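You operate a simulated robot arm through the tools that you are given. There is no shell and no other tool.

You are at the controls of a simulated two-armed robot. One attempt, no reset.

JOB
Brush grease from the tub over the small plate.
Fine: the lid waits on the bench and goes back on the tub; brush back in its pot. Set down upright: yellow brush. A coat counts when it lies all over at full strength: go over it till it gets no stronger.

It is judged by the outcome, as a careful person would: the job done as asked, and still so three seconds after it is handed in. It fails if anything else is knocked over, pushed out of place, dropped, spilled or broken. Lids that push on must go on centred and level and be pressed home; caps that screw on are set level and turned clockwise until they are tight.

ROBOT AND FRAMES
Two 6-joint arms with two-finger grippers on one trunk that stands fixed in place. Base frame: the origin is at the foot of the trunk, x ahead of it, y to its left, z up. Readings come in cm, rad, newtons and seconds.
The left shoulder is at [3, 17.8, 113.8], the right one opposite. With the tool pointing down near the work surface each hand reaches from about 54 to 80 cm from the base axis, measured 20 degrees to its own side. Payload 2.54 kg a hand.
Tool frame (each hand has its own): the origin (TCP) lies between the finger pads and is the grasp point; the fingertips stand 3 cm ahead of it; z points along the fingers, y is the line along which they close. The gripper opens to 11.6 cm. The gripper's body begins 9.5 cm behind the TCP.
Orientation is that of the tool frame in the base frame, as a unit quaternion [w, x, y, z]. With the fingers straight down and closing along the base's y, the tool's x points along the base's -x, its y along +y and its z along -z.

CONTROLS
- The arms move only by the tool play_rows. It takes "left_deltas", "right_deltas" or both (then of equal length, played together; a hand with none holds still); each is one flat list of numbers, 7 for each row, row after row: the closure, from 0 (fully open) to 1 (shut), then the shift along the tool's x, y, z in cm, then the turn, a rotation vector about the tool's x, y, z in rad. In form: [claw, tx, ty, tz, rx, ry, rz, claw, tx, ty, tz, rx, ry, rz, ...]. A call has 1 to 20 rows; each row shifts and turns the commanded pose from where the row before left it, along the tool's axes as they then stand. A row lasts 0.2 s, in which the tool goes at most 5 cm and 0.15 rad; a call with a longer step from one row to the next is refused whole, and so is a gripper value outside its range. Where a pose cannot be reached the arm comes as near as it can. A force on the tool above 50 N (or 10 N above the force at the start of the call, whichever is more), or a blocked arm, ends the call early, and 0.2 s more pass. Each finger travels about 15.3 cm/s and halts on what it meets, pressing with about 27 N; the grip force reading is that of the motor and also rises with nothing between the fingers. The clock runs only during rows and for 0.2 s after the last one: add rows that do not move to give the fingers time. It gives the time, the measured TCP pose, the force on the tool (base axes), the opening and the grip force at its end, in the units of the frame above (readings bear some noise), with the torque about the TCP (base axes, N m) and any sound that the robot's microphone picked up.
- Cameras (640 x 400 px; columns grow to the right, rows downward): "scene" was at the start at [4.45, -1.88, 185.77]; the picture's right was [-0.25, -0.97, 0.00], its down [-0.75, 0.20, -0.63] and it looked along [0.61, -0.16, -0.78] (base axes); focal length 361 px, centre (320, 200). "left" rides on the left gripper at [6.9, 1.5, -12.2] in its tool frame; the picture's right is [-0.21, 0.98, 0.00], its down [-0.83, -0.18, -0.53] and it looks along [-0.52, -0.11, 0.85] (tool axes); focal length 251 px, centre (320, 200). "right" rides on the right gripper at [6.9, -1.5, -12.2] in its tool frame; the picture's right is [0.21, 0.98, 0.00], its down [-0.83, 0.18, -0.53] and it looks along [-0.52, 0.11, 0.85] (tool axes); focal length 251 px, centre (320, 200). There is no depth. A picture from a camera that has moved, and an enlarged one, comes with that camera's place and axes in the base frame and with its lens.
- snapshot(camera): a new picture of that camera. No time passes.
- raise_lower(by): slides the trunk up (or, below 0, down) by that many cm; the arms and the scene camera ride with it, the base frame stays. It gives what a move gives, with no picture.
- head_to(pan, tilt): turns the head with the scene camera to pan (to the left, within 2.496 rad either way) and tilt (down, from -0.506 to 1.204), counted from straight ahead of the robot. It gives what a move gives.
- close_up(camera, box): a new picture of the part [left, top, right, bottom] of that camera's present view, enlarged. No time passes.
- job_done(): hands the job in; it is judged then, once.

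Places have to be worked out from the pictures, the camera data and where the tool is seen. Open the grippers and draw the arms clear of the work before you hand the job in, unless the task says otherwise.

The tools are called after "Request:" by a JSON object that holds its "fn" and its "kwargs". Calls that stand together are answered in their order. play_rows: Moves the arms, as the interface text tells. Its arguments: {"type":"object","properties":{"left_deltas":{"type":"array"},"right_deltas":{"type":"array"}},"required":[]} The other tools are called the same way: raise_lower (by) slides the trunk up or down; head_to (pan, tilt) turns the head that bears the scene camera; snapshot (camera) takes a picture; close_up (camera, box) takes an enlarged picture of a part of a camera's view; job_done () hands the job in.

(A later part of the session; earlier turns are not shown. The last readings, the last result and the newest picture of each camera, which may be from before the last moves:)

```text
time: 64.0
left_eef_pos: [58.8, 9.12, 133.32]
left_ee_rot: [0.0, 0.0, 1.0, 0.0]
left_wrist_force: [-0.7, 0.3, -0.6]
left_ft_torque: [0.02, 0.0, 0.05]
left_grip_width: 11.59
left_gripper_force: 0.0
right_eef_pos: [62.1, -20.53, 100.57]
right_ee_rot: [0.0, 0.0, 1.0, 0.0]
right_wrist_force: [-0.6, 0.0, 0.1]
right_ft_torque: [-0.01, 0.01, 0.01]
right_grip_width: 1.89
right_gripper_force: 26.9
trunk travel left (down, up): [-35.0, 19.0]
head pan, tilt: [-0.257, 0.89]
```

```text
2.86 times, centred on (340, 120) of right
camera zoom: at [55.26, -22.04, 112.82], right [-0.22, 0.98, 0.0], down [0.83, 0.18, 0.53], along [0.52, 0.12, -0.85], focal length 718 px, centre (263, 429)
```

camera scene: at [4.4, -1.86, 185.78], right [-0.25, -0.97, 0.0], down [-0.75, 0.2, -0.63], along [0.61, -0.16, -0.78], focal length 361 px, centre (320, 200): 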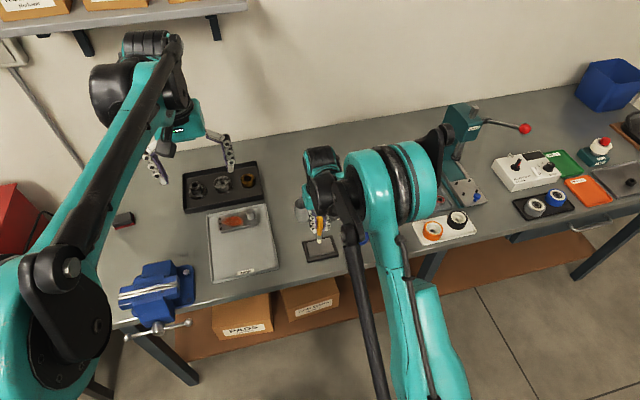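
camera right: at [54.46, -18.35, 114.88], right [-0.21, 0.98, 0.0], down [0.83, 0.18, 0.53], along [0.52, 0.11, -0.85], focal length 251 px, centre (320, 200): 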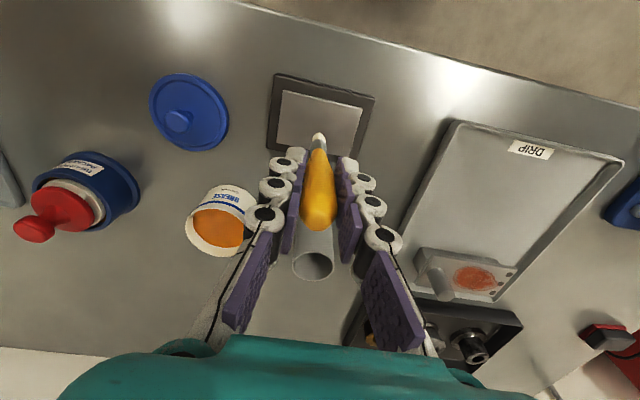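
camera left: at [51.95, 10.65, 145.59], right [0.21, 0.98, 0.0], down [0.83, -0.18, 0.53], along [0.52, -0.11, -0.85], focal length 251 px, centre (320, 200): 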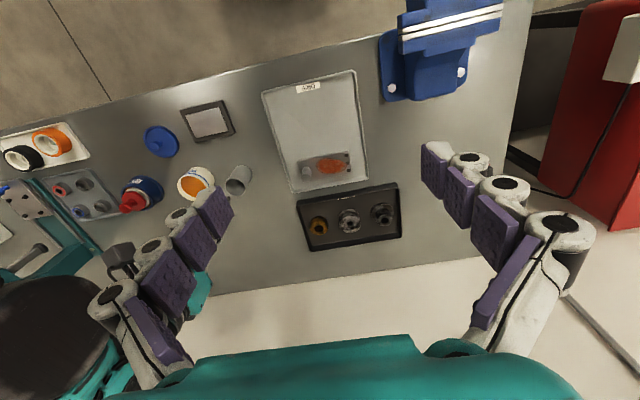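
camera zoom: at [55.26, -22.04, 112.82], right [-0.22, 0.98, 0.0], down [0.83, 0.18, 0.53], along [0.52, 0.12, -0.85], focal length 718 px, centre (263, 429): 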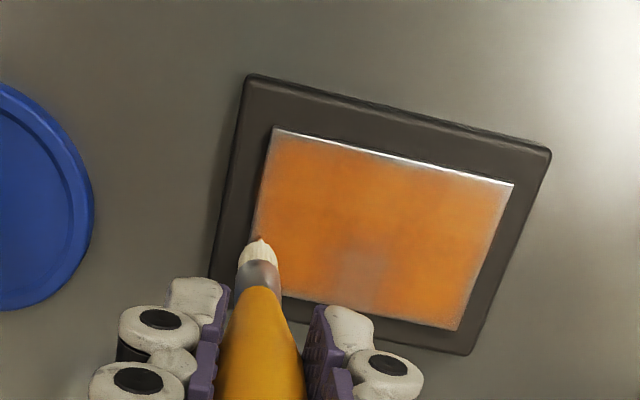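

The −y half is now strong; a weaker patch remains around (62.3, −17), plus a faint margin at the +y and far edges. I continue with full-length strokes on the far side.

Request:
{"fn": "play_rows", "kwargs": {"right_deltas": [1, -0.2, 1.22, 0.03, 0, 0, 0, 1, 0, 1.22, 0, 0, 0, 0, 1, 0, 1.22, 0, 0, 0, 0, 1, 0, 1.22, 0, 0, 0, 0, 1, 0, 1.22, 0, 0, 0, 0, 1, 0, 1.22, 0, 0, 0, 0, 1, -0.8, 0, 0, 0, 0, 0, 1, 0, -1.22, 0, 0, 0, 0, 1, 0, -1.22, 0, 0, 0, 0, 1, 0, -1.22, 0, 0, 0, 0, 1, 0, -1.22, 0, 0, 0, 0, 1, 0, -1.22, 0, 0, 0, 0, 1, 0, -1.22, 0, 0, 0, 0, 1, -0.7, 0, 0, 0, 0, 0, 1, 0, 1.22, 0, 0, 0, 0, 1, 0, 1.22, 0, 0, 0, 0, 1, 0, 1.22, 0, 0, 0, 0, 1, 0, 1.22, 0, 0, 0, 0, 1, 0, 1.22, 0, 0, 0, 0, 1, 0, 1.22, 0, 0, 0, 0]}}

Request:
{"fn": "close_up", "kwargs": {"camera": "right", "box": [200, 40, 400, 180]}}

Request:
{"fn": "close_up", "kwargs": {"camera": "scene", "box": [290, 190, 390, 270]}}

```text
time: 68.2
left_eef_pos: [58.76, 9.28, 133.46]
left_ee_rot: [0.0, 0.001, 1.0, 0.0]
left_wrist_force: [-0.2, 0.2, -0.1]
left_ft_torque: [-0.02, 0.03, 0.0]
left_grip_width: 11.6
left_gripper_force: 0.2
right_eef_pos: [63.75, -13.05, 100.51]
right_ee_rot: [0.0, 0.001, 1.0, 0.0]
right_wrist_force: [-0.8, -0.2, 3.2]
right_ft_torque: [-0.06, 0.02, -0.01]
right_grip_width: 1.88
right_gripper_force: 27.1
trunk travel left (down, up): [-35.0, 19.0]
head pan, tilt: [-0.257, 0.89]
```

```text
2.86 times, centred on (300, 110) of right
camera zoom: at [56.96, -14.67, 112.79], right [-0.21, 0.98, 0.0], down [0.83, 0.18, 0.53], along [0.52, 0.11, -0.85], focal length 718 px, centre (377, 457)
```

zoom: 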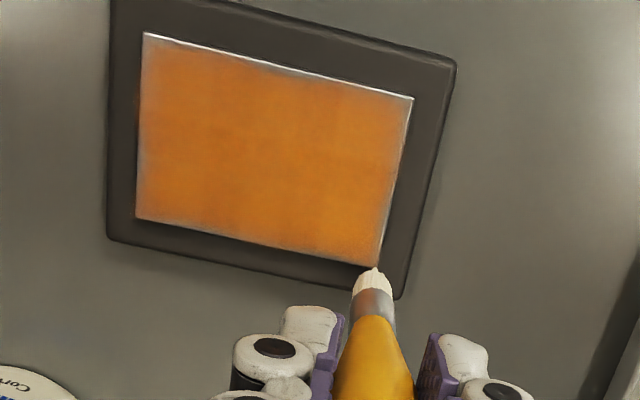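

```text
5.00 times, centred on (340, 230) of scene
camera zoom: at [4.42, -1.82, 185.78], right [-0.25, -0.97, 0.0], down [-0.75, 0.2, -0.63], along [0.61, -0.16, -0.78], focal length 1805 px, centre (220, 50)
```

zoom: 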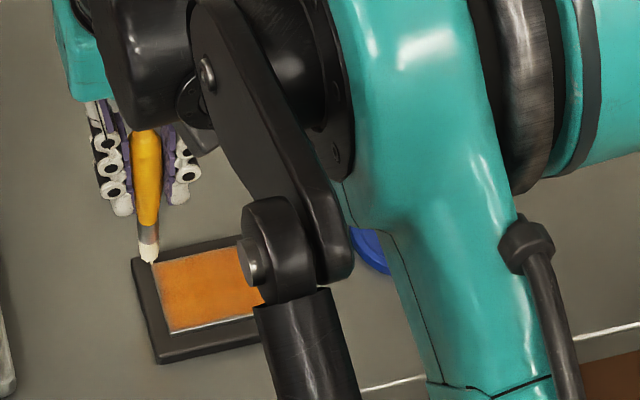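

The coat is close to uniform; only the margins look thinner. I run around the perimeter with the remaining load.

Request:
{"fn": "play_rows", "kwargs": {"right_deltas": [1, 0.77, 0, 0, 0, 0, 0, 1, 0.77, 0, 0, 0, 0, 0, 1, 0.77, 0, 0, 0, 0, 0, 1, 0.77, 0, 0, 0, 0, 0, 1, 0.77, 0, 0, 0, 0, 0, 1, 0.77, 0, 0, 0, 0, 0, 1, 0, -1.06, 0, 0, 0, 0, 1, 0, -1.06, 0, 0, 0, 0, 1, 0, -1.06, 0, 0, 0, 0, 1, 0, -1.06, 0, 0, 0, 0, 1, 0, -1.06, 0, 0, 0, 0, 1, 0, -1.06, 0, 0, 0, 0, 1, 0, -1.06, 0, 0, 0, 0, 1, -0.77, 0, 0, 0, 0, 0, 1, -0.77, 0, 0, 0, 0, 0, 1, -0.77, 0, 0, 0, 0, 0, 1, -0.77, 0, 0, 0, 0, 0, 1, -0.77, 0, 0, 0, 0, 0, 1, -0.77, 0, 0, 0, 0, 0]}}

Request:
{"fn": "close_up", "kwargs": {"camera": "right", "box": [240, 40, 440, 180]}}

```text
time: 72.2
left_eef_pos: [58.71, 9.22, 133.33]
left_ee_rot: [0.0, 0.0, 1.0, 0.0]
left_wrist_force: [-0.7, -0.5, 0.2]
left_ft_torque: [0.0, 0.03, 0.04]
left_grip_width: 11.58
left_gripper_force: 0.0
right_eef_pos: [63.77, -20.61, 100.52]
right_ee_rot: [0.0, 0.0, 1.0, 0.0]
right_wrist_force: [-0.8, 0.6, -0.2]
right_ft_torque: [0.0, 0.01, -0.01]
right_grip_width: 1.87
right_gripper_force: 26.8
trunk travel left (down, up): [-35.0, 19.0]
head pan, tilt: [-0.257, 0.89]
```

```text
2.86 times, centred on (340, 110) of right
camera zoom: at [56.97, -22.13, 112.79], right [-0.21, 0.98, 0.0], down [0.83, 0.18, 0.53], along [0.52, 0.11, -0.85], focal length 718 px, centre (263, 457)
```

zoom: 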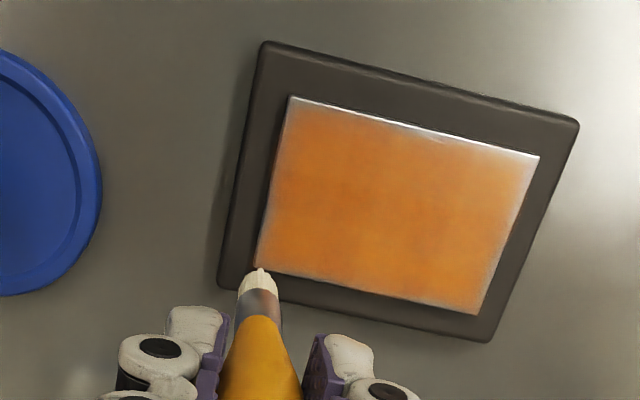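

Corners and margins are a bit thinner. I fetch one more load of grease.

Request:
{"fn": "play_rows", "kwargs": {"right_deltas": [1, 0, 0, -2, 0, 0, 0, 1, 0, 0, -3, 0, 0, 0, 1, 0, 0, -3, 0, 0, 0, 1, -2.63, -1.225, 0, 0, 0, 0, 1, -2.63, -1.225, 0, 0, 0, 0, 1, -2.63, -1.225, 0, 0, 0, 0, 1, -2.63, -1.225, 0, 0, 0, 0, 1, 0, 0, 0, 0, 0, 0, 1, 0, 0, 2, 0, 0, 0, 1, 0, 0, 2, 0, 0, 0, 1, 0, 0, 1.4, 0, 0, 0, 1, 0, 0, 0.15, 0, 0, 0, 1, 0, 0, 0.1, 0, 0, 0, 1, 0, 0, 0.1, 0, 0, 0, 1, 0, 0, 0, 0, 0, 0]}}

Request:
{"fn": "close_up", "kwargs": {"camera": "right", "box": [260, 70, 380, 170]}}

Request:
{"fn": "close_up", "kwargs": {"camera": "scene", "box": [290, 190, 390, 270]}}

```text
time: 75.4
left_eef_pos: [58.82, 9.1, 133.31]
left_ee_rot: [-0.001, 0.0, 1.0, 0.0]
left_wrist_force: [-0.7, -0.8, 1.5]
left_ft_torque: [0.0, 0.02, 0.0]
left_grip_width: 11.6
left_gripper_force: 0.0
right_eef_pos: [74.25, -25.55, 102.76]
right_ee_rot: [0.001, 0.0, 1.0, 0.0]
right_wrist_force: [0.4, -0.7, -0.8]
right_ft_torque: [0.0, 0.01, 0.01]
right_grip_width: 1.88
right_gripper_force: 27.0
trunk travel left (down, up): [-35.0, 19.0]
head pan, tilt: [-0.257, 0.89]
```

```text
4.00 times, centred on (320, 120) of right
camera zoom: at [67.45, -26.99, 115.04], right [-0.21, 0.98, 0.0], down [0.83, 0.18, 0.53], along [0.52, 0.11, -0.85], focal length 1006 px, centre (320, 520)
```

zoom: 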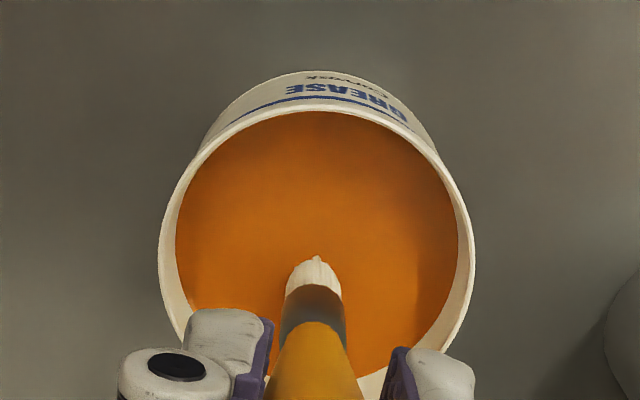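

```text
5.00 times, centred on (340, 230) of scene
camera zoom: at [4.46, -1.88, 185.77], right [-0.25, -0.97, 0.0], down [-0.75, 0.2, -0.63], along [0.61, -0.16, -0.78], focal length 1805 px, centre (220, 50)
```

zoom: 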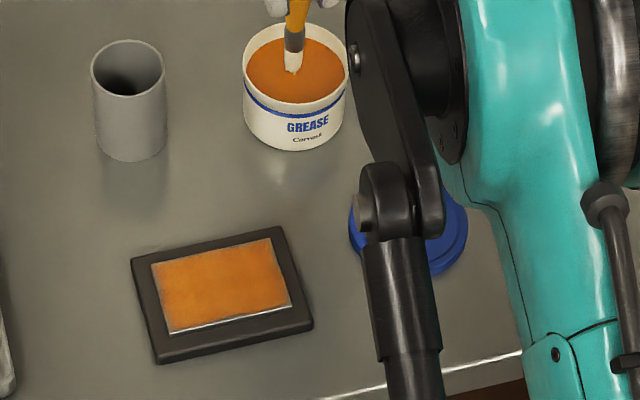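

Coat seen from above is mostly even. I press into the grease a touch more, wiggle, and bring the load back, starting at the near +y corner.

Request:
{"fn": "play_rows", "kwargs": {"right_deltas": [1, 0, 0, 0.1, 0, 0, 0, 1, 0, 0, 0.08, 0, 0, 0, 1, 0, 0.3, 0, 0, 0, 0, 1, 0, -0.3, 0, 0, 0, 0, 1, 0, 0, 0, 0, 0, 0]}}

```text
time: 76.6
left_eef_pos: [58.65, 9.22, 133.43]
left_ee_rot: [0.0, -0.001, 1.0, 0.0]
left_wrist_force: [-0.4, 0.7, 0.5]
left_ft_torque: [-0.02, 0.0, -0.02]
left_grip_width: 11.6
left_gripper_force: 0.1
right_eef_pos: [74.18, -25.33, 102.71]
right_ee_rot: [0.0, 0.0, 1.0, 0.0]
right_wrist_force: [-0.5, 1.2, 7.3]
right_ft_torque: [0.18, -0.03, 0.04]
right_grip_width: 1.88
right_gripper_force: 27.1
trunk travel left (down, up): [-35.0, 19.0]
head pan, tilt: [-0.257, 0.89]
```

Request:
{"fn": "play_rows", "kwargs": {"right_deltas": [1, 0, 0, -1, 0, 0, 0, 1, 0, 0, -2.5, 0, 0, 0, 1, 0, 0, -2.5, 0, 0, 0, 1, 3, 2.44, 0, 0, 0, 0, 1, 3, 2.44, 0, 0, 0, 0, 1, 3, 2.44, 0, 0, 0, 0, 1, 3, 2.44, 0, 0, 0, 0, 1, 3, 2.44, 0, 0, 0, 0, 1, 0, 0, 0, 0, 0, 0, 1, 0, 0, 2, 0, 0, 0, 1, 0, 0, 2, 0, 0, 0, 1, 0, 0, 2, 0, 0, 0, 1, 0, 0, 1.7, 0, 0, 0, 1, 0, 0, 0.3, 0, 0, 0, 1, 0, 0, 0.1, 0, 0, 0, 1, 0, 0, 0, 0, 0, 0]}}

Request:
{"fn": "close_up", "kwargs": {"camera": "right", "box": [220, 60, 380, 180]}}

```text
time: 80.0
left_eef_pos: [58.82, 9.08, 133.4]
left_ee_rot: [0.0, 0.0, 1.0, 0.0]
left_wrist_force: [0.3, -0.3, 0.2]
left_ft_torque: [-0.01, 0.01, -0.02]
left_grip_width: 11.6
left_gripper_force: 0.0
right_eef_pos: [59.3, -13.33, 100.58]
right_ee_rot: [0.0, 0.0, 1.0, 0.0]
right_wrist_force: [0.1, 0.1, 2.0]
right_ft_torque: [0.02, 0.0, 0.01]
right_grip_width: 1.88
right_gripper_force: 26.9
trunk travel left (down, up): [-35.0, 19.0]
head pan, tilt: [-0.257, 0.89]
```

```text
3.33 times, centred on (300, 120) of right
camera zoom: at [52.44, -14.8, 112.76], right [-0.21, 0.98, 0.0], down [0.83, 0.18, 0.53], along [0.52, 0.11, -0.85], focal length 838 px, centre (387, 467)
```

zoom: 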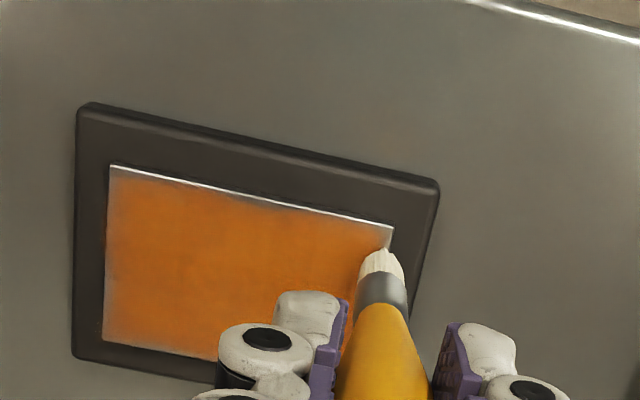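

Contact at 2 N by the near +y corner. I go around the whole perimeter with the fresh load.

Request:
{"fn": "play_rows", "kwargs": {"right_deltas": [1, 0.2, 0.15, 0.03, 0, 0, 0, 1, 0, 0, 0, 0, 0, 0, 1, 0, -0.925, 0, 0, 0, 0, 1, 0, -0.925, 0, 0, 0, 0, 1, 0, -0.925, 0, 0, 0, 0, 1, 0, -0.925, 0, 0, 0, 0, 1, 0, -0.925, 0, 0, 0, 0, 1, 0, -0.925, 0, 0, 0, 0, 1, 0, -0.925, 0, 0, 0, 0, 1, 0, -0.925, 0, 0, 0, 0, 1, -0.8, 0, 0, 0, 0, 0, 1, -0.8, 0, 0, 0, 0, 0, 1, -0.8, 0, 0, 0, 0, 0, 1, -0.8, 0, 0, 0, 0, 0, 1, -0.8, 0, 0, 0, 0, 0, 1, -0.75, 0, 0, 0, 0, 0, 1, 0, 0.925, 0, 0, 0, 0, 1, 0, 0.925, 0, 0, 0, 0, 1, 0, 0.925, 0, 0, 0, 0, 1, 0, 0.925, 0, 0, 0, 0]}}

Request:
{"fn": "play_rows", "kwargs": {"right_deltas": [1, 0, 0.925, 0, 0, 0, 0, 1, 0, 0.925, 0, 0, 0, 0, 1, 0, 0.925, 0, 0, 0, 0, 1, 0, 0.925, 0, 0, 0, 0, 1, 0.8, 0, 0, 0, 0, 0, 1, 0.8, 0, 0, 0, 0, 0, 1, 0.8, 0, 0, 0, 0, 0, 1, 0.8, 0, 0, 0, 0, 0, 1, 0.8, 0, 0, 0, 0, 0, 1, 0.6, 0, 0, 0, 0, 0]}}

Request:
{"fn": "close_up", "kwargs": {"camera": "right", "box": [220, 60, 380, 180]}}

```text
time: 84.2
left_eef_pos: [58.89, 9.24, 133.29]
left_ee_rot: [0.0, 0.0, 1.0, 0.0]
left_wrist_force: [-0.3, -1.1, -0.5]
left_ft_torque: [-0.04, 0.02, -0.01]
left_grip_width: 11.58
left_gripper_force: 0.1
right_eef_pos: [63.88, -16.83, 100.7]
right_ee_rot: [0.001, -0.001, 1.0, 0.0]
right_wrist_force: [-0.6, 0.3, 0.9]
right_ft_torque: [0.01, 0.0, 0.03]
right_grip_width: 1.9
right_gripper_force: 27.0
trunk travel left (down, up): [-35.0, 19.0]
head pan, tilt: [-0.257, 0.89]
```

```text
time: 86.4
left_eef_pos: [58.74, 9.09, 133.36]
left_ee_rot: [0.0, 0.001, 1.0, 0.0]
left_wrist_force: [0.4, -0.4, 0.3]
left_ft_torque: [0.03, -0.02, -0.02]
left_grip_width: 11.61
left_gripper_force: 0.0
right_eef_pos: [59.29, -13.2, 100.56]
right_ee_rot: [0.0, 0.0, 1.0, 0.001]
right_wrist_force: [-0.2, -0.3, 0.9]
right_ft_torque: [-0.02, 0.02, 0.02]
right_grip_width: 1.89
right_gripper_force: 26.9
trunk travel left (down, up): [-35.0, 19.0]
head pan, tilt: [-0.257, 0.89]
```

```text
3.33 times, centred on (300, 120) of right
camera zoom: at [52.39, -14.65, 112.75], right [-0.21, 0.98, 0.0], down [0.83, 0.18, 0.53], along [0.52, 0.11, -0.85], focal length 838 px, centre (387, 467)
```

zoom: 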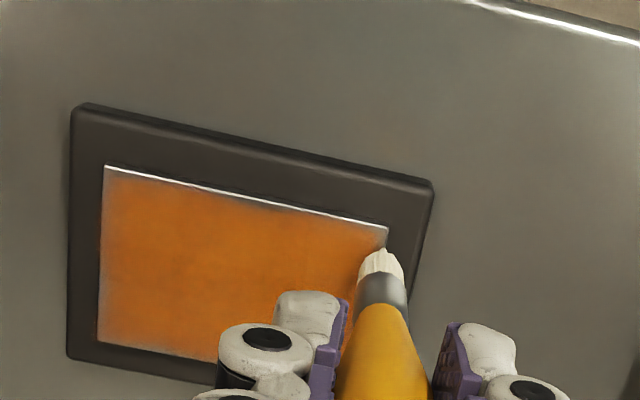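

Edges are filling in. I now do another interior serpentine for evenness.

Request:
{"fn": "play_rows", "kwargs": {"right_deltas": [1, -0.7, 0, 0.03, 0, 0, 0, 1, 0, -1.2, 0, 0, 0, 0, 1, 0, -1.2, 0, 0, 0, 0, 1, 0, -1.2, 0, 0, 0, 0, 1, 0, -1.2, 0, 0, 0, 0, 1, 0, -1.2, 0, 0, 0, 0, 1, 0, -1.2, 0, 0, 0, 0, 1, -1, 0, 0, 0, 0, 0, 1, 0, 1.2, 0, 0, 0, 0, 1, 0, 1.2, 0, 0, 0, 0, 1, 0, 1.2, 0, 0, 0, 0, 1, 0, 1.2, 0, 0, 0, 0, 1, 0, 1.2, 0, 0, 0, 0, 1, 0, 1.2, 0, 0, 0, 0]}}

Request:
{"fn": "play_rows", "kwargs": {"right_deltas": [1, -1, 0, 0, 0, 0, 0, 1, 0, -1.2, 0, 0, 0, 0, 1, 0, -1.2, 0, 0, 0, 0, 1, 0, -1.2, 0, 0, 0, 0, 1, 0, -1.2, 0, 0, 0, 0, 1, 0, -1.2, 0, 0, 0, 0, 1, 0, -1.2, 0, 0, 0, 0, 1, -1, 0, 0, 0, 0, 0, 1, 0, 1.2, 0, 0, 0, 0, 1, 0, 1.2, 0, 0, 0, 0, 1, 0, 1.2, 0, 0, 0, 0, 1, 0, 1.2, 0, 0, 0, 0, 1, 0, 1.2, 0, 0, 0, 0, 1, 0, 1.2, 0, 0, 0, 0]}}

Request:
{"fn": "play_rows", "kwargs": {"right_deltas": [1, 0, 0, -2, 0, 0, 0, 1, 0, 0, -3, 0, 0, 0, 1, 2.5, 0, -3, 0, 0, 0, 1, 2.5, 0, 0, 0, 0, 0, 1, 0, 0, 0, 0, 0, 0]}}

Request:
{"fn": "close_up", "kwargs": {"camera": "right", "box": [220, 60, 380, 180]}}

Request:
{"fn": "close_up", "kwargs": {"camera": "scene", "box": [290, 210, 370, 270]}}

```text
time: 89.4
left_eef_pos: [58.8, 9.17, 133.38]
left_ee_rot: [0.0, 0.0, 1.0, 0.0]
left_wrist_force: [-0.5, 0.2, -0.6]
left_ft_torque: [0.01, 0.0, -0.02]
left_grip_width: 11.62
left_gripper_force: 0.0
right_eef_pos: [60.93, -13.05, 100.48]
right_ee_rot: [0.0, 0.0, 1.0, 0.0]
right_wrist_force: [-0.1, -1.6, 7.7]
right_ft_torque: [-0.2, -0.05, 0.01]
right_grip_width: 1.89
right_gripper_force: 27.3
trunk travel left (down, up): [-35.0, 19.0]
head pan, tilt: [-0.257, 0.89]
```

```text
time: 92.4
left_eef_pos: [58.81, 9.13, 133.37]
left_ee_rot: [-0.001, 0.0, 1.0, -0.001]
left_wrist_force: [-0.4, 0.1, 0.7]
left_ft_torque: [-0.04, -0.03, -0.02]
left_grip_width: 11.59
left_gripper_force: 0.1
right_eef_pos: [62.95, -13.11, 100.4]
right_ee_rot: [0.0, 0.0, 1.0, 0.0]
right_wrist_force: [0.5, -0.9, 0.4]
right_ft_torque: [0.02, 0.0, -0.03]
right_grip_width: 1.89
right_gripper_force: 27.2
trunk travel left (down, up): [-35.0, 19.0]
head pan, tilt: [-0.257, 0.89]
```

```text
time: 93.6
left_eef_pos: [58.76, 9.12, 133.31]
left_ee_rot: [0.0, -0.001, 1.0, 0.0]
left_wrist_force: [0.8, -0.9, -0.4]
left_ft_torque: [0.03, 0.02, 0.03]
left_grip_width: 11.61
left_gripper_force: 0.1
right_eef_pos: [57.92, -13.12, 108.55]
right_ee_rot: [0.0, -0.001, 1.0, 0.0]
right_wrist_force: [0.4, 0.3, -0.4]
right_ft_torque: [0.03, 0.03, -0.03]
right_grip_width: 1.87
right_gripper_force: 26.9
trunk travel left (down, up): [-35.0, 19.0]
head pan, tilt: [-0.257, 0.89]
```

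```text
3.33 times, centred on (300, 120) of right
camera zoom: at [51.11, -14.67, 120.78], right [-0.21, 0.98, 0.0], down [0.83, 0.18, 0.53], along [0.52, 0.11, -0.85], focal length 838 px, centre (387, 467)
```

zoom: 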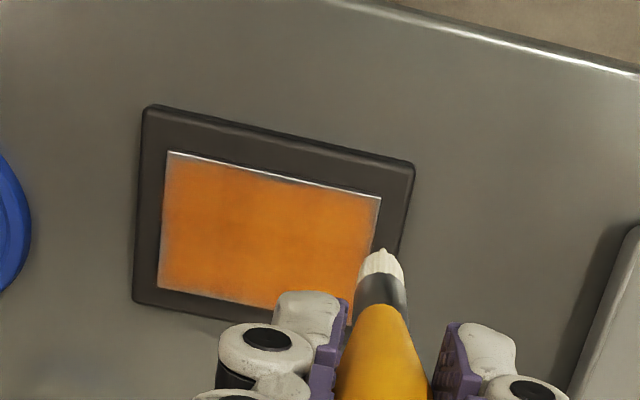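

```text
6.67 times, centred on (330, 240) of scene
camera zoom: at [4.54, -1.88, 185.77], right [-0.25, -0.97, 0.0], down [-0.75, 0.2, -0.63], along [0.61, -0.16, -0.78], focal length 2407 px, centre (253, -67)
```

zoom: 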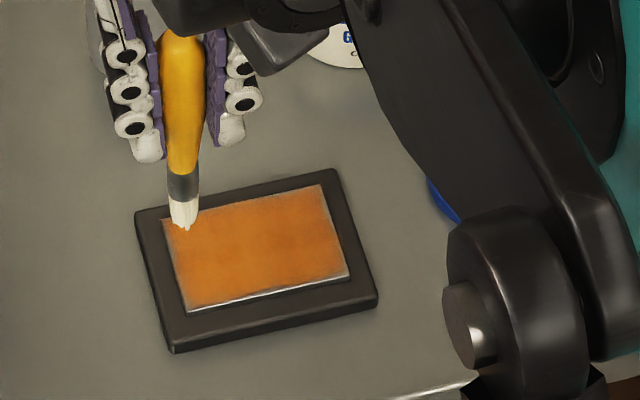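

Nearly uniform. To be sure it is at full strength I take one more load and do a full pass, then compare.

Request:
{"fn": "play_rows", "kwargs": {"right_deltas": [1, -3.27, -2.47, 0, 0, 0, 0, 1, -3.27, -2.47, 0, 0, 0, 0, 1, -3.27, -2.47, 0, 0, 0, 0, 1, -3.27, -2.47, 0, 0, 0, 0, 1, -3.27, -2.47, 0, 0, 0, 0, 1, 0, 0, 0, 0, 0, 0, 1, 0, 0, 2, 0, 0, 0, 1, 0, 0, 2, 0, 0, 0, 1, 0, 0, 1.4, 0, 0, 0, 1, 0, 0, 0.2, 0, 0, 0, 1, 0, 0, 0.1, 0, 0, 0, 1, 0, 0, 0.1, 0, 0, 0, 1, 0, 0, 0.05, 0, 0, 0, 1, 0, 0, 0, 0, 0, 0]}}

Request:
{"fn": "close_up", "kwargs": {"camera": "scene", "box": [290, 180, 390, 270]}}

```text
time: 96.6
left_eef_pos: [58.75, 9.18, 133.35]
left_ee_rot: [0.0, 0.0, 1.0, 0.0]
left_wrist_force: [-0.4, -0.6, 0.3]
left_ft_torque: [-0.01, 0.0, 0.0]
left_grip_width: 11.56
left_gripper_force: 0.0
right_eef_pos: [74.3, -25.41, 102.62]
right_ee_rot: [0.0, 0.0, 1.0, 0.0]
right_wrist_force: [0.2, -0.3, 3.3]
right_ft_torque: [-0.05, -0.12, -0.01]
right_grip_width: 1.86
right_gripper_force: 27.3
trunk travel left (down, up): [-35.0, 19.0]
head pan, tilt: [-0.257, 0.89]
```

```text
4.44 times, centred on (340, 225) of scene
camera zoom: at [4.42, -1.86, 185.78], right [-0.25, -0.97, 0.0], down [-0.75, 0.2, -0.63], along [0.61, -0.16, -0.78], focal length 1605 px, centre (231, 89)
```

zoom: 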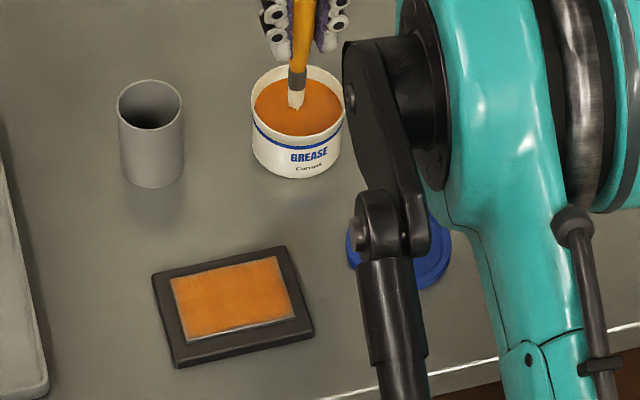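

Loaded again (3 N contact). I go to the far −y corner and start another perimeter plus serpentine pass.

Request:
{"fn": "play_rows", "kwargs": {"right_deltas": [1, 0, 0.2, 0, 0, 0, 0, 1, 0, -0.2, 0, 0, 0, 0, 1, 0, 0, -1, 0, 0, 0, 1, 0, 0, -2.5, 0, 0, 0, 1, 0, 0, -2.5, 0, 0, 0, 1, 2.61, 1.25, 0, 0, 0, 0, 1, 2.61, 1.25, 0, 0, 0, 0, 1, 2.61, 1.25, 0, 0, 0, 0, 1, 2.61, 1.25, 0, 0, 0, 0, 1, 0, 0, 0, 0, 0, 0, 1, 0, 0, 2, 0, 0, 0, 1, 0, 0, 2, 0, 0, 0, 1, 0, 0, 2, 0, 0, 0, 1, 0, 0, 1.7, 0, 0, 0, 1, 0, 0, 0.3, 0, 0, 0, 1, 0, 0, 0.1, 0, 0, 0, 1, 0, 0, 0, 0, 0, 0]}}

Request:
{"fn": "close_up", "kwargs": {"camera": "right", "box": [260, 60, 420, 180]}}

```text
time: 100.2
left_eef_pos: [58.82, 9.27, 133.47]
left_ee_rot: [0.001, 0.001, 1.0, 0.0]
left_wrist_force: [0.0, 0.6, 0.1]
left_ft_torque: [-0.02, 0.01, -0.01]
left_grip_width: 11.6
left_gripper_force: 0.0
right_eef_pos: [64.03, -20.41, 100.61]
right_ee_rot: [0.001, 0.001, 1.0, 0.001]
right_wrist_force: [-0.3, 0.9, -0.1]
right_ft_torque: [0.04, 0.04, -0.04]
right_grip_width: 1.87
right_gripper_force: 27.0
trunk travel left (down, up): [-35.0, 19.0]
head pan, tilt: [-0.257, 0.89]
```

```text
3.33 times, centred on (340, 120) of right
camera zoom: at [57.05, -22.0, 112.77], right [-0.21, 0.98, 0.0], down [0.83, 0.18, 0.53], along [0.52, 0.11, -0.85], focal length 838 px, centre (253, 467)
```

zoom: 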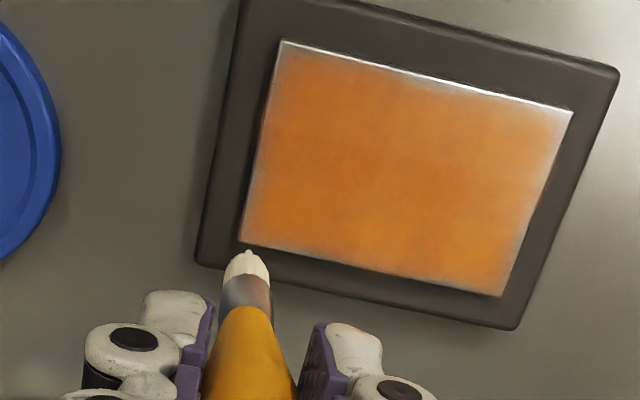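

The tip sits about 0.25 cm ahead (+x) of the TCP, so it is overhanging the far edge here; I pull back 0.4 cm, then run far edge, +y edge and near edge (near edge shifted outward to TCP x≈58.7).

Request:
{"fn": "play_rows", "kwargs": {"right_deltas": [1, 0.4, 0, 0, 0, 0, 0, 1, 0, 0, 0.07, 0, 0, 0, 1, 0, 0.91, 0, 0, 0, 0, 1, 0, 0.91, 0, 0, 0, 0, 1, 0, 0.91, 0, 0, 0, 0, 1, 0, 0.91, 0, 0, 0, 0, 1, 0, 0.91, 0, 0, 0, 0, 1, 0, 0.91, 0, 0, 0, 0, 1, 0, 0.91, 0, 0, 0, 0, 1, 0, 0.91, 0, 0, 0, 0, 1, 0.77, 0.05, 0, 0, 0, 0, 1, 0.77, 0, 0, 0, 0, 0, 1, 0.77, 0, 0, 0, 0, 0, 1, 0.77, 0, 0, 0, 0, 0, 1, 0.77, 0, 0, 0, 0, 0, 1, 0.77, 0, 0, 0, 0, 0]}}

Request:
{"fn": "close_up", "kwargs": {"camera": "right", "box": [220, 60, 380, 180]}}

```text
time: 103.6
left_eef_pos: [58.73, 9.07, 133.47]
left_ee_rot: [0.0, 0.0, 1.0, 0.0]
left_wrist_force: [-0.1, 0.1, 0.1]
left_ft_torque: [-0.01, 0.0, 0.01]
left_grip_width: 11.6
left_gripper_force: 0.0
right_eef_pos: [58.83, -13.08, 100.65]
right_ee_rot: [0.0, 0.0, 1.0, 0.0]
right_wrist_force: [-0.7, -0.4, -0.8]
right_ft_torque: [0.01, 0.0, -0.01]
right_grip_width: 1.93
right_gripper_force: 26.2
trunk travel left (down, up): [-35.0, 19.0]
head pan, tilt: [-0.257, 0.89]
```

```text
3.33 times, centred on (300, 120) of right
camera zoom: at [51.97, -14.66, 112.72], right [-0.21, 0.98, 0.0], down [0.83, 0.18, 0.53], along [0.52, 0.11, -0.85], focal length 838 px, centre (387, 467)
```

zoom: 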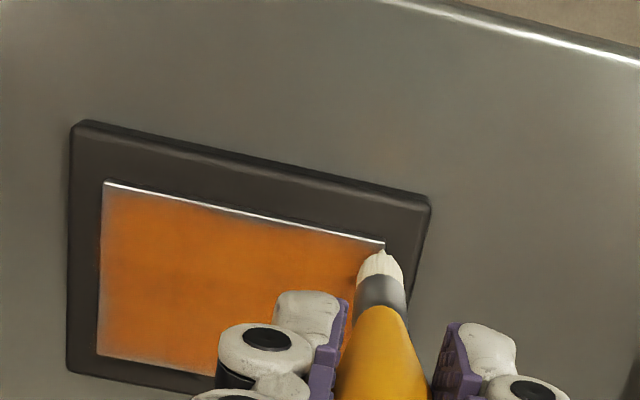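

Request:
{"fn": "play_rows", "kwargs": {"right_deltas": [1, 0, 0, 0.05, 0, 0, 0, 1, 0, -0.92, 0, 0, 0, 0, 1, 0, -0.92, 0, 0, 0, 0, 1, 0, -0.92, 0, 0, 0, 0, 1, 0, -0.92, 0, 0, 0, 0, 1, 0, -0.92, 0, 0, 0, 0, 1, 0, -0.92, 0, 0, 0, 0, 1, 0, -0.92, 0, 0, 0, 0, 1, 0, -0.92, 0, 0, 0, 0, 1, -0.75, -0.1, 0, 0, 0, 0, 1, -0.75, 0, 0, 0, 0, 0, 1, -0.75, 0, 0, 0, 0, 0, 1, -0.75, 0, 0, 0, 0, 0, 1, -0.75, 0, 0, 0, 0, 0, 1, -0.75, 0, 0, 0, 0, 0]}}

Request:
{"fn": "close_up", "kwargs": {"camera": "right", "box": [260, 60, 420, 180]}}

```text
time: 106.8
left_eef_pos: [58.83, 9.2, 133.46]
left_ee_rot: [0.0, 0.0, 1.0, 0.0]
left_wrist_force: [0.9, -1.6, 0.2]
left_ft_torque: [-0.01, 0.0, 0.0]
left_grip_width: 11.61
left_gripper_force: 0.0
right_eef_pos: [63.37, -20.58, 100.47]
right_ee_rot: [0.001, 0.001, 1.0, 0.0]
right_wrist_force: [-1.6, 0.4, 3.1]
right_ft_torque: [0.03, 0.12, 0.01]
right_grip_width: 1.91
right_gripper_force: 27.3
trunk travel left (down, up): [-35.0, 19.0]
head pan, tilt: [-0.257, 0.89]
```

```text
3.33 times, centred on (340, 120) of right
camera zoom: at [56.44, -22.1, 112.67], right [-0.21, 0.98, 0.0], down [0.83, 0.18, 0.53], along [0.52, 0.11, -0.85], focal length 838 px, centre (253, 467)
```

zoom: 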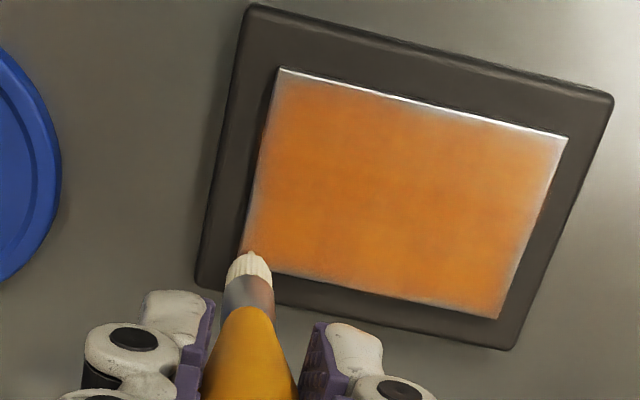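

Now the interior serpentine with this load.

Request:
{"fn": "play_rows", "kwargs": {"right_deltas": [1, 0.8, 0.1, 0, 0, 0, 0, 1, 0, 1.2, 0, 0, 0, 0, 1, 0, 1.2, 0, 0, 0, 0, 1, 0, 1.2, 0, 0, 0, 0, 1, 0, 1.2, 0, 0, 0, 0, 1, 0, 1.2, 0, 0, 0, 0, 1, 0, 1.2, 0, 0, 0, 0, 1, 0.9, 0, 0, 0, 0, 0, 1, 0, -1.2, 0, 0, 0, 0, 1, 0, -1.2, 0, 0, 0, 0, 1, 0, -1.2, 0, 0, 0, 0, 1, 0, -1.2, 0, 0, 0, 0, 1, 0, -1.2, 0, 0, 0, 0, 1, 0, -1.2, 0, 0, 0, 0, 1, 0.9, 0, 0, 0, 0, 0]}}

Request:
{"fn": "play_rows", "kwargs": {"right_deltas": [1, 0, 1.2, 0, 0, 0, 0, 1, 0, 1.2, 0, 0, 0, 0, 1, 0, 1.2, 0, 0, 0, 0, 1, 0, 1.2, 0, 0, 0, 0, 1, 0, 1.2, 0, 0, 0, 0, 1, 0, 1.2, 0, 0, 0, 0, 1, 0.9, 0, 0, 0, 0, 0, 1, 0, -1.2, 0, 0, 0, 0, 1, 0, -1.2, 0, 0, 0, 0, 1, 0, -1.2, 0, 0, 0, 0, 1, 0, -1.2, 0, 0, 0, 0, 1, 0, -1.2, 0, 0, 0, 0, 1, 0, -1.2, 0, 0, 0, 0, 1, 0.9, 0, 0, 0, 0, 0]}}

Request:
{"fn": "play_rows", "kwargs": {"right_deltas": [1, 0, 1.2, 0, 0, 0, 0, 1, 0, 1.2, 0, 0, 0, 0, 1, 0, 1.2, 0, 0, 0, 0, 1, 0, 1.2, 0, 0, 0, 0, 1, 0, 1.2, 0, 0, 0, 0, 1, 0, 1.3, 0, 0, 0, 0, 1, 0, 0, -2, 0, 0, 0, 1, 0, 0, -3, 0, 0, 0, 1, 0.9, 0, -3, 0, 0, 0, 1, 0, 0, 0, 0, 0, 0]}}

Request:
{"fn": "close_up", "kwargs": {"camera": "right", "box": [220, 60, 380, 180]}}

Request:
{"fn": "close_up", "kwargs": {"camera": "scene", "box": [290, 210, 370, 270]}}

```text
time: 110.0
left_eef_pos: [58.82, 9.21, 133.25]
left_ee_rot: [0.0, 0.0, 1.0, 0.0]
left_wrist_force: [-0.2, -0.3, 0.6]
left_ft_torque: [0.0, -0.01, -0.04]
left_grip_width: 11.6
left_gripper_force: 0.0
right_eef_pos: [60.57, -20.43, 100.47]
right_ee_rot: [0.0, 0.0, 1.0, 0.0]
right_wrist_force: [-0.6, 0.7, 1.3]
right_ft_torque: [0.05, 0.09, 0.03]
right_grip_width: 1.9
right_gripper_force: 26.9
trunk travel left (down, up): [-35.0, 19.0]
head pan, tilt: [-0.257, 0.89]
```

```text
time: 113.0
left_eef_pos: [58.9, 9.19, 133.27]
left_ee_rot: [0.0, 0.0, 1.0, 0.0]
left_wrist_force: [-0.5, 0.6, 0.1]
left_ft_torque: [0.01, 0.05, 0.02]
left_grip_width: 11.59
left_gripper_force: 0.1
right_eef_pos: [58.98, -20.44, 100.42]
right_ee_rot: [-0.001, 0.001, 1.0, 0.0]
right_wrist_force: [-0.4, 1.4, 1.3]
right_ft_torque: [0.05, 0.04, 0.01]
right_grip_width: 1.88
right_gripper_force: 26.7
trunk travel left (down, up): [-35.0, 19.0]
head pan, tilt: [-0.257, 0.89]
```

```text
time: 115.2
left_eef_pos: [58.86, 9.22, 133.32]
left_ee_rot: [0.0, -0.001, 1.0, 0.0]
left_wrist_force: [-0.3, -0.8, 0.4]
left_ft_torque: [-0.02, 0.01, 0.0]
left_grip_width: 11.61
left_gripper_force: 0.0
right_eef_pos: [58.01, -13.08, 108.43]
right_ee_rot: [0.0, -0.001, 1.0, 0.0]
right_wrist_force: [0.2, -0.1, -0.4]
right_ft_torque: [0.01, 0.03, -0.01]
right_grip_width: 1.9
right_gripper_force: 27.1
trunk travel left (down, up): [-35.0, 19.0]
head pan, tilt: [-0.257, 0.89]
```

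```text
3.33 times, centred on (300, 120) of right
camera zoom: at [51.2, -14.66, 120.66], right [-0.21, 0.98, 0.0], down [0.83, 0.18, 0.53], along [0.52, 0.11, -0.85], focal length 838 px, centre (387, 467)
```

zoom: 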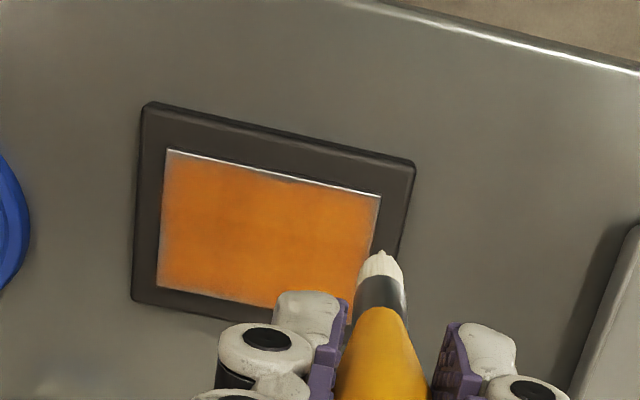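

```text
6.67 times, centred on (330, 240) of scene
camera zoom: at [4.56, -1.89, 185.77], right [-0.25, -0.97, 0.0], down [-0.75, 0.2, -0.63], along [0.61, -0.16, -0.78], focal length 2407 px, centre (253, -67)
```

zoom: 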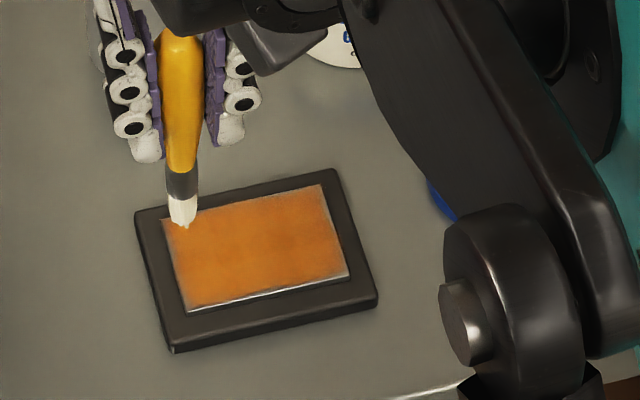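

The coat no longer gets stronger compared with the previous pass. I raise the brush and carry it over the pot, then check alignment.

Request:
{"fn": "play_rows", "kwargs": {"right_deltas": [1, 0, 0, -2.5, 0, 0, 0, 1, -3.37, -0.28, 0, 0, 0, 0, 1, -3.37, -0.28, 0, 0, 0, 0, 1, -3.37, -0.28, 0, 0, 0, 0, 1, -3.37, -0.28, 0, 0, 0, 0, 1, -3.37, -0.28, 0, 0, 0, 0, 1, 0, 0, 0, 0, 0, 0, 1, 0, 0, 0, 0, 0, 0]}}

Request:
{"fn": "close_up", "kwargs": {"camera": "right", "box": [260, 60, 380, 160]}}

Request:
{"fn": "close_up", "kwargs": {"camera": "scene", "box": [260, 130, 360, 230]}}

Request:
{"fn": "close_up", "kwargs": {"camera": "scene", "box": [295, 225, 355, 270]}}

```text
time: 117.0
left_eef_pos: [58.78, 9.1, 133.37]
left_ee_rot: [0.0, 0.0, 1.0, 0.0]
left_wrist_force: [0.5, 0.8, 0.1]
left_ft_torque: [0.01, 0.02, -0.01]
left_grip_width: 11.59
left_gripper_force: 0.0
right_eef_pos: [74.92, -14.48, 110.99]
right_ee_rot: [0.0, 0.0, 1.0, 0.001]
right_wrist_force: [0.4, -0.4, -0.8]
right_ft_torque: [0.01, 0.01, -0.03]
right_grip_width: 1.89
right_gripper_force: 27.0
trunk travel left (down, up): [-35.0, 19.0]
head pan, tilt: [-0.257, 0.89]
```

```text
4.00 times, centred on (320, 110) of right
camera zoom: at [68.06, -16.04, 123.13], right [-0.21, 0.98, 0.0], down [0.83, 0.18, 0.53], along [0.52, 0.11, -0.85], focal length 1006 px, centre (320, 560)
```

zoom: 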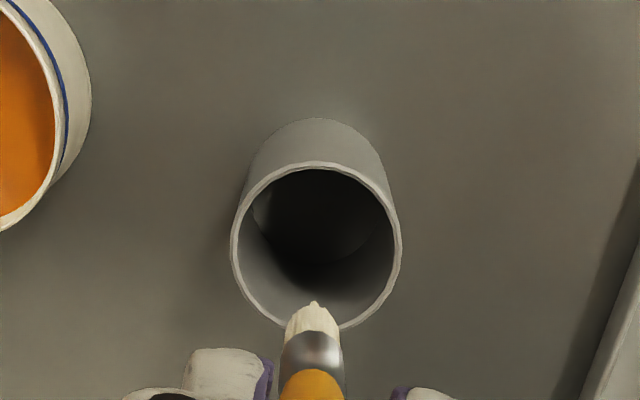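

```text
4.00 times, centred on (310, 180) of scene
camera zoom: at [4.52, -1.88, 185.77], right [-0.25, -0.97, 0.0], down [-0.75, 0.2, -0.63], along [0.61, -0.16, -0.78], focal length 1444 px, centre (360, 280)
```

zoom: 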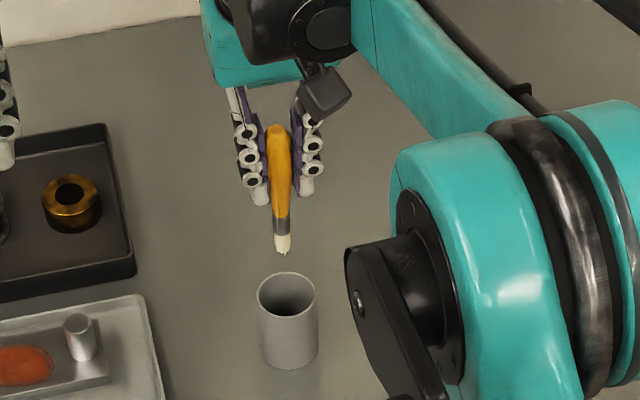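

```text
8.89 times, centred on (325, 248) of scene
camera zoom: at [4.52, -1.88, 185.77], right [-0.25, -0.97, 0.0], down [-0.75, 0.2, -0.63], along [0.61, -0.16, -0.78], focal length 3210 px, centre (276, -222)
```

zoom: 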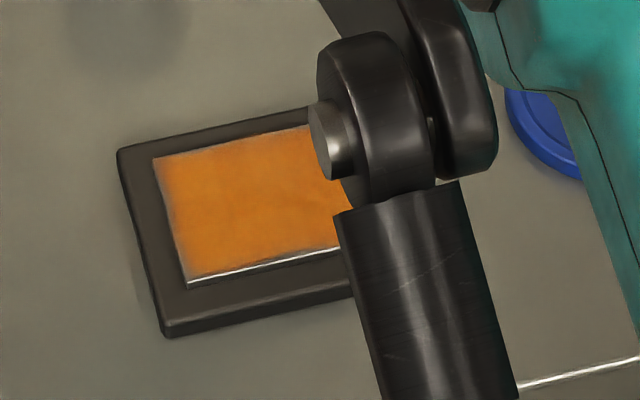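

From overhead a thin fringe along the edges still looks lighter. Before parking the brush I fetch another load and work the edges again.

Request:
{"fn": "play_rows", "kwargs": {"right_deltas": [1, 0.2, -3.62, 0, 0, 0, 0, 1, 0.2, -3.62, 0, 0, 0, 0, 1, 0.2, -3.62, 0, 0, 0, 0, 1, 0, 0, 0, 0, 0, 0, 1, 0, 0, 2, 0, 0, 0, 1, 0, 0, 2, 0, 0, 0, 1, 0, 0, 2, 0, 0, 0, 1, 0, 0, 1.7, 0, 0, 0, 1, 0, 0, 0.3, 0, 0, 0, 1, 0, 0, 0.15, 0, 0, 0, 1, 0, 0, 0.1, 0, 0, 0, 1, 0, 0, 0, 0, 0, 0]}}

Request:
{"fn": "close_up", "kwargs": {"camera": "scene", "box": [295, 225, 355, 270]}}

```text
time: 119.6
left_eef_pos: [58.77, 9.07, 133.38]
left_ee_rot: [-0.001, 0.0, 1.0, 0.0]
left_wrist_force: [-0.2, -0.6, -0.4]
left_ft_torque: [0.0, -0.02, -0.01]
left_grip_width: 11.62
left_gripper_force: 0.1
right_eef_pos: [74.32, -25.43, 102.7]
right_ee_rot: [0.001, 0.0, 1.0, 0.0]
right_wrist_force: [0.1, 0.4, 0.5]
right_ft_torque: [-0.03, 0.0, 0.0]
right_grip_width: 1.91
right_gripper_force: 27.7
trunk travel left (down, up): [-35.0, 19.0]
head pan, tilt: [-0.257, 0.89]
```

```text
8.89 times, centred on (325, 248) of scene
camera zoom: at [4.46, -1.88, 185.77], right [-0.25, -0.97, 0.0], down [-0.75, 0.2, -0.63], along [0.61, -0.16, -0.78], focal length 3210 px, centre (276, -222)
```

zoom: 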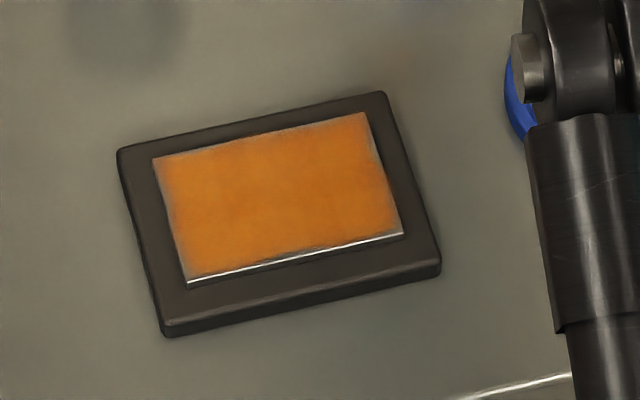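

The whole plate is visible: full orange with a thin lighter fringe all round. I load the brush (a bit lower) and do a dedicated edge round.

Request:
{"fn": "play_rows", "kwargs": {"right_deltas": [1, 0, 0, 0.1, 0, 0, 0, 1, 0, 0, 0.05, 0, 0, 0, 1, 0, 0.2, 0, 0, 0, 0, 1, 0, -0.2, 0, 0, 0, 0, 1, 0, 0, 0, 0, 0, 0]}}

```text
time: 120.8
left_eef_pos: [58.66, 9.3, 133.3]
left_ee_rot: [0.001, 0.0, 1.0, -0.001]
left_wrist_force: [0.3, -0.4, -1.0]
left_ft_torque: [-0.04, 0.02, 0.01]
left_grip_width: 11.6
left_gripper_force: 0.1
right_eef_pos: [74.22, -25.45, 102.59]
right_ee_rot: [-0.001, 0.0, 1.0, 0.0]
right_wrist_force: [2.8, -0.1, 15.3]
right_ft_torque: [-0.01, -0.39, 0.01]
right_grip_width: 1.88
right_gripper_force: 27.2
trunk travel left (down, up): [-35.0, 19.0]
head pan, tilt: [-0.257, 0.89]
```

Request:
{"fn": "play_rows", "kwargs": {"right_deltas": [1, 0, 0, -1, 0, 0, 0, 1, 0, 0, -2.5, 0, 0, 0, 1, 0, 0, -2.5, 0, 0, 0, 1, 3.12, 2.47, 0, 0, 0, 0, 1, 3.12, 2.47, 0, 0, 0, 0, 1, 3.12, 2.47, 0, 0, 0, 0, 1, 3.12, 2.47, 0, 0, 0, 0, 1, 3.12, 2.47, 0, 0, 0, 0, 1, 0, 0, 0, 0, 0, 0, 1, 0, 0, 2, 0, 0, 0, 1, 0, 0, 2, 0, 0, 0, 1, 0, 0, 2, 0, 0, 0, 1, 0, 0, 1.7, 0, 0, 0, 1, 0, 0, 0.3, 0, 0, 0, 1, 0, 0, 0, 0, 0, 0]}}

Request:
{"fn": "close_up", "kwargs": {"camera": "right", "box": [220, 60, 380, 180]}}

```text
time: 124.0
left_eef_pos: [58.85, 9.17, 133.4]
left_ee_rot: [0.0, 0.0, 1.0, 0.0]
left_wrist_force: [0.1, 0.3, -0.4]
left_ft_torque: [0.02, 0.0, 0.02]
left_grip_width: 11.6
left_gripper_force: 0.1
right_eef_pos: [58.63, -13.14, 100.59]
right_ee_rot: [0.0, 0.0, 1.0, 0.0]
right_wrist_force: [-0.3, -0.1, 0.0]
right_ft_torque: [0.0, -0.02, -0.01]
right_grip_width: 1.89
right_gripper_force: 27.1
trunk travel left (down, up): [-35.0, 19.0]
head pan, tilt: [-0.257, 0.89]
```

```text
3.33 times, centred on (300, 120) of right
camera zoom: at [51.82, -14.61, 112.71], right [-0.21, 0.98, 0.0], down [0.83, 0.18, 0.53], along [0.52, 0.11, -0.85], focal length 838 px, centre (387, 467)
```

zoom: 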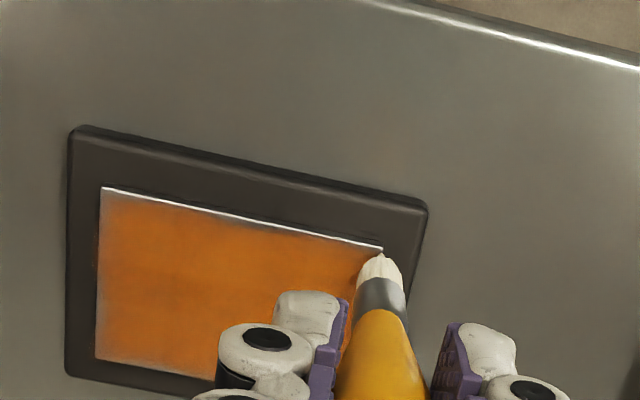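

The tip is right at the near +y corner. I run slowly along the near edge and the −y edge.

Request:
{"fn": "play_rows", "kwargs": {"right_deltas": [1, 0, 0, 0.1, 0, 0, 0, 1, 0, 0, 0.03, 0, 0, 0, 1, 0, -0.74, 0, 0, 0, 0, 1, 0, -0.74, 0, 0, 0, 0, 1, 0, -0.74, 0, 0, 0, 0, 1, 0, -0.74, 0, 0, 0, 0, 1, 0, -0.74, 0, 0, 0, 0, 1, 0, -0.74, 0, 0, 0, 0, 1, 0, -0.74, 0, 0, 0, 0, 1, 0, -0.74, 0, 0, 0, 0, 1, 0, -0.74, 0, 0, 0, 0, 1, 0, -0.74, 0, 0, 0, 0, 1, 0, -0.15, 0, 0, 0, 0, 1, -0.69, 0, 0, 0, 0, 0, 1, -0.69, 0, 0, 0, 0, 0, 1, -0.69, 0, 0, 0, 0, 0, 1, -0.69, 0, 0, 0, 0, 0, 1, -0.69, 0, 0, 0, 0, 0, 1, -0.69, 0, 0, 0, 0, 0, 1, -0.69, 0, 0, 0, 0, 0]}}

Request:
{"fn": "close_up", "kwargs": {"camera": "right", "box": [260, 60, 420, 180]}}

```text
time: 128.2
left_eef_pos: [58.8, 9.19, 133.45]
left_ee_rot: [0.001, 0.0, 1.0, 0.0]
left_wrist_force: [0.2, -0.1, 0.6]
left_ft_torque: [0.05, -0.03, 0.01]
left_grip_width: 11.59
left_gripper_force: 0.0
right_eef_pos: [63.5, -20.67, 100.34]
right_ee_rot: [0.0, 0.0, 1.0, 0.001]
right_wrist_force: [-0.1, 0.1, 2.1]
right_ft_torque: [0.05, 0.12, 0.04]
right_grip_width: 1.9
right_gripper_force: 27.4
trunk travel left (down, up): [-35.0, 19.0]
head pan, tilt: [-0.257, 0.89]
```

```text
3.33 times, centred on (340, 120) of right
camera zoom: at [56.68, -22.17, 112.64], right [-0.21, 0.98, 0.0], down [0.83, 0.18, 0.53], along [0.52, 0.11, -0.85], focal length 838 px, centre (253, 467)
```

zoom: 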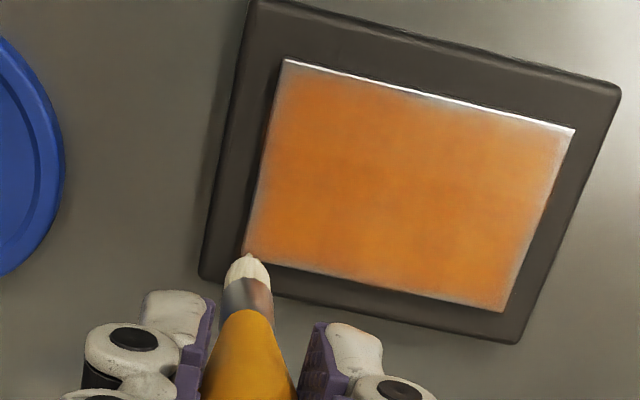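

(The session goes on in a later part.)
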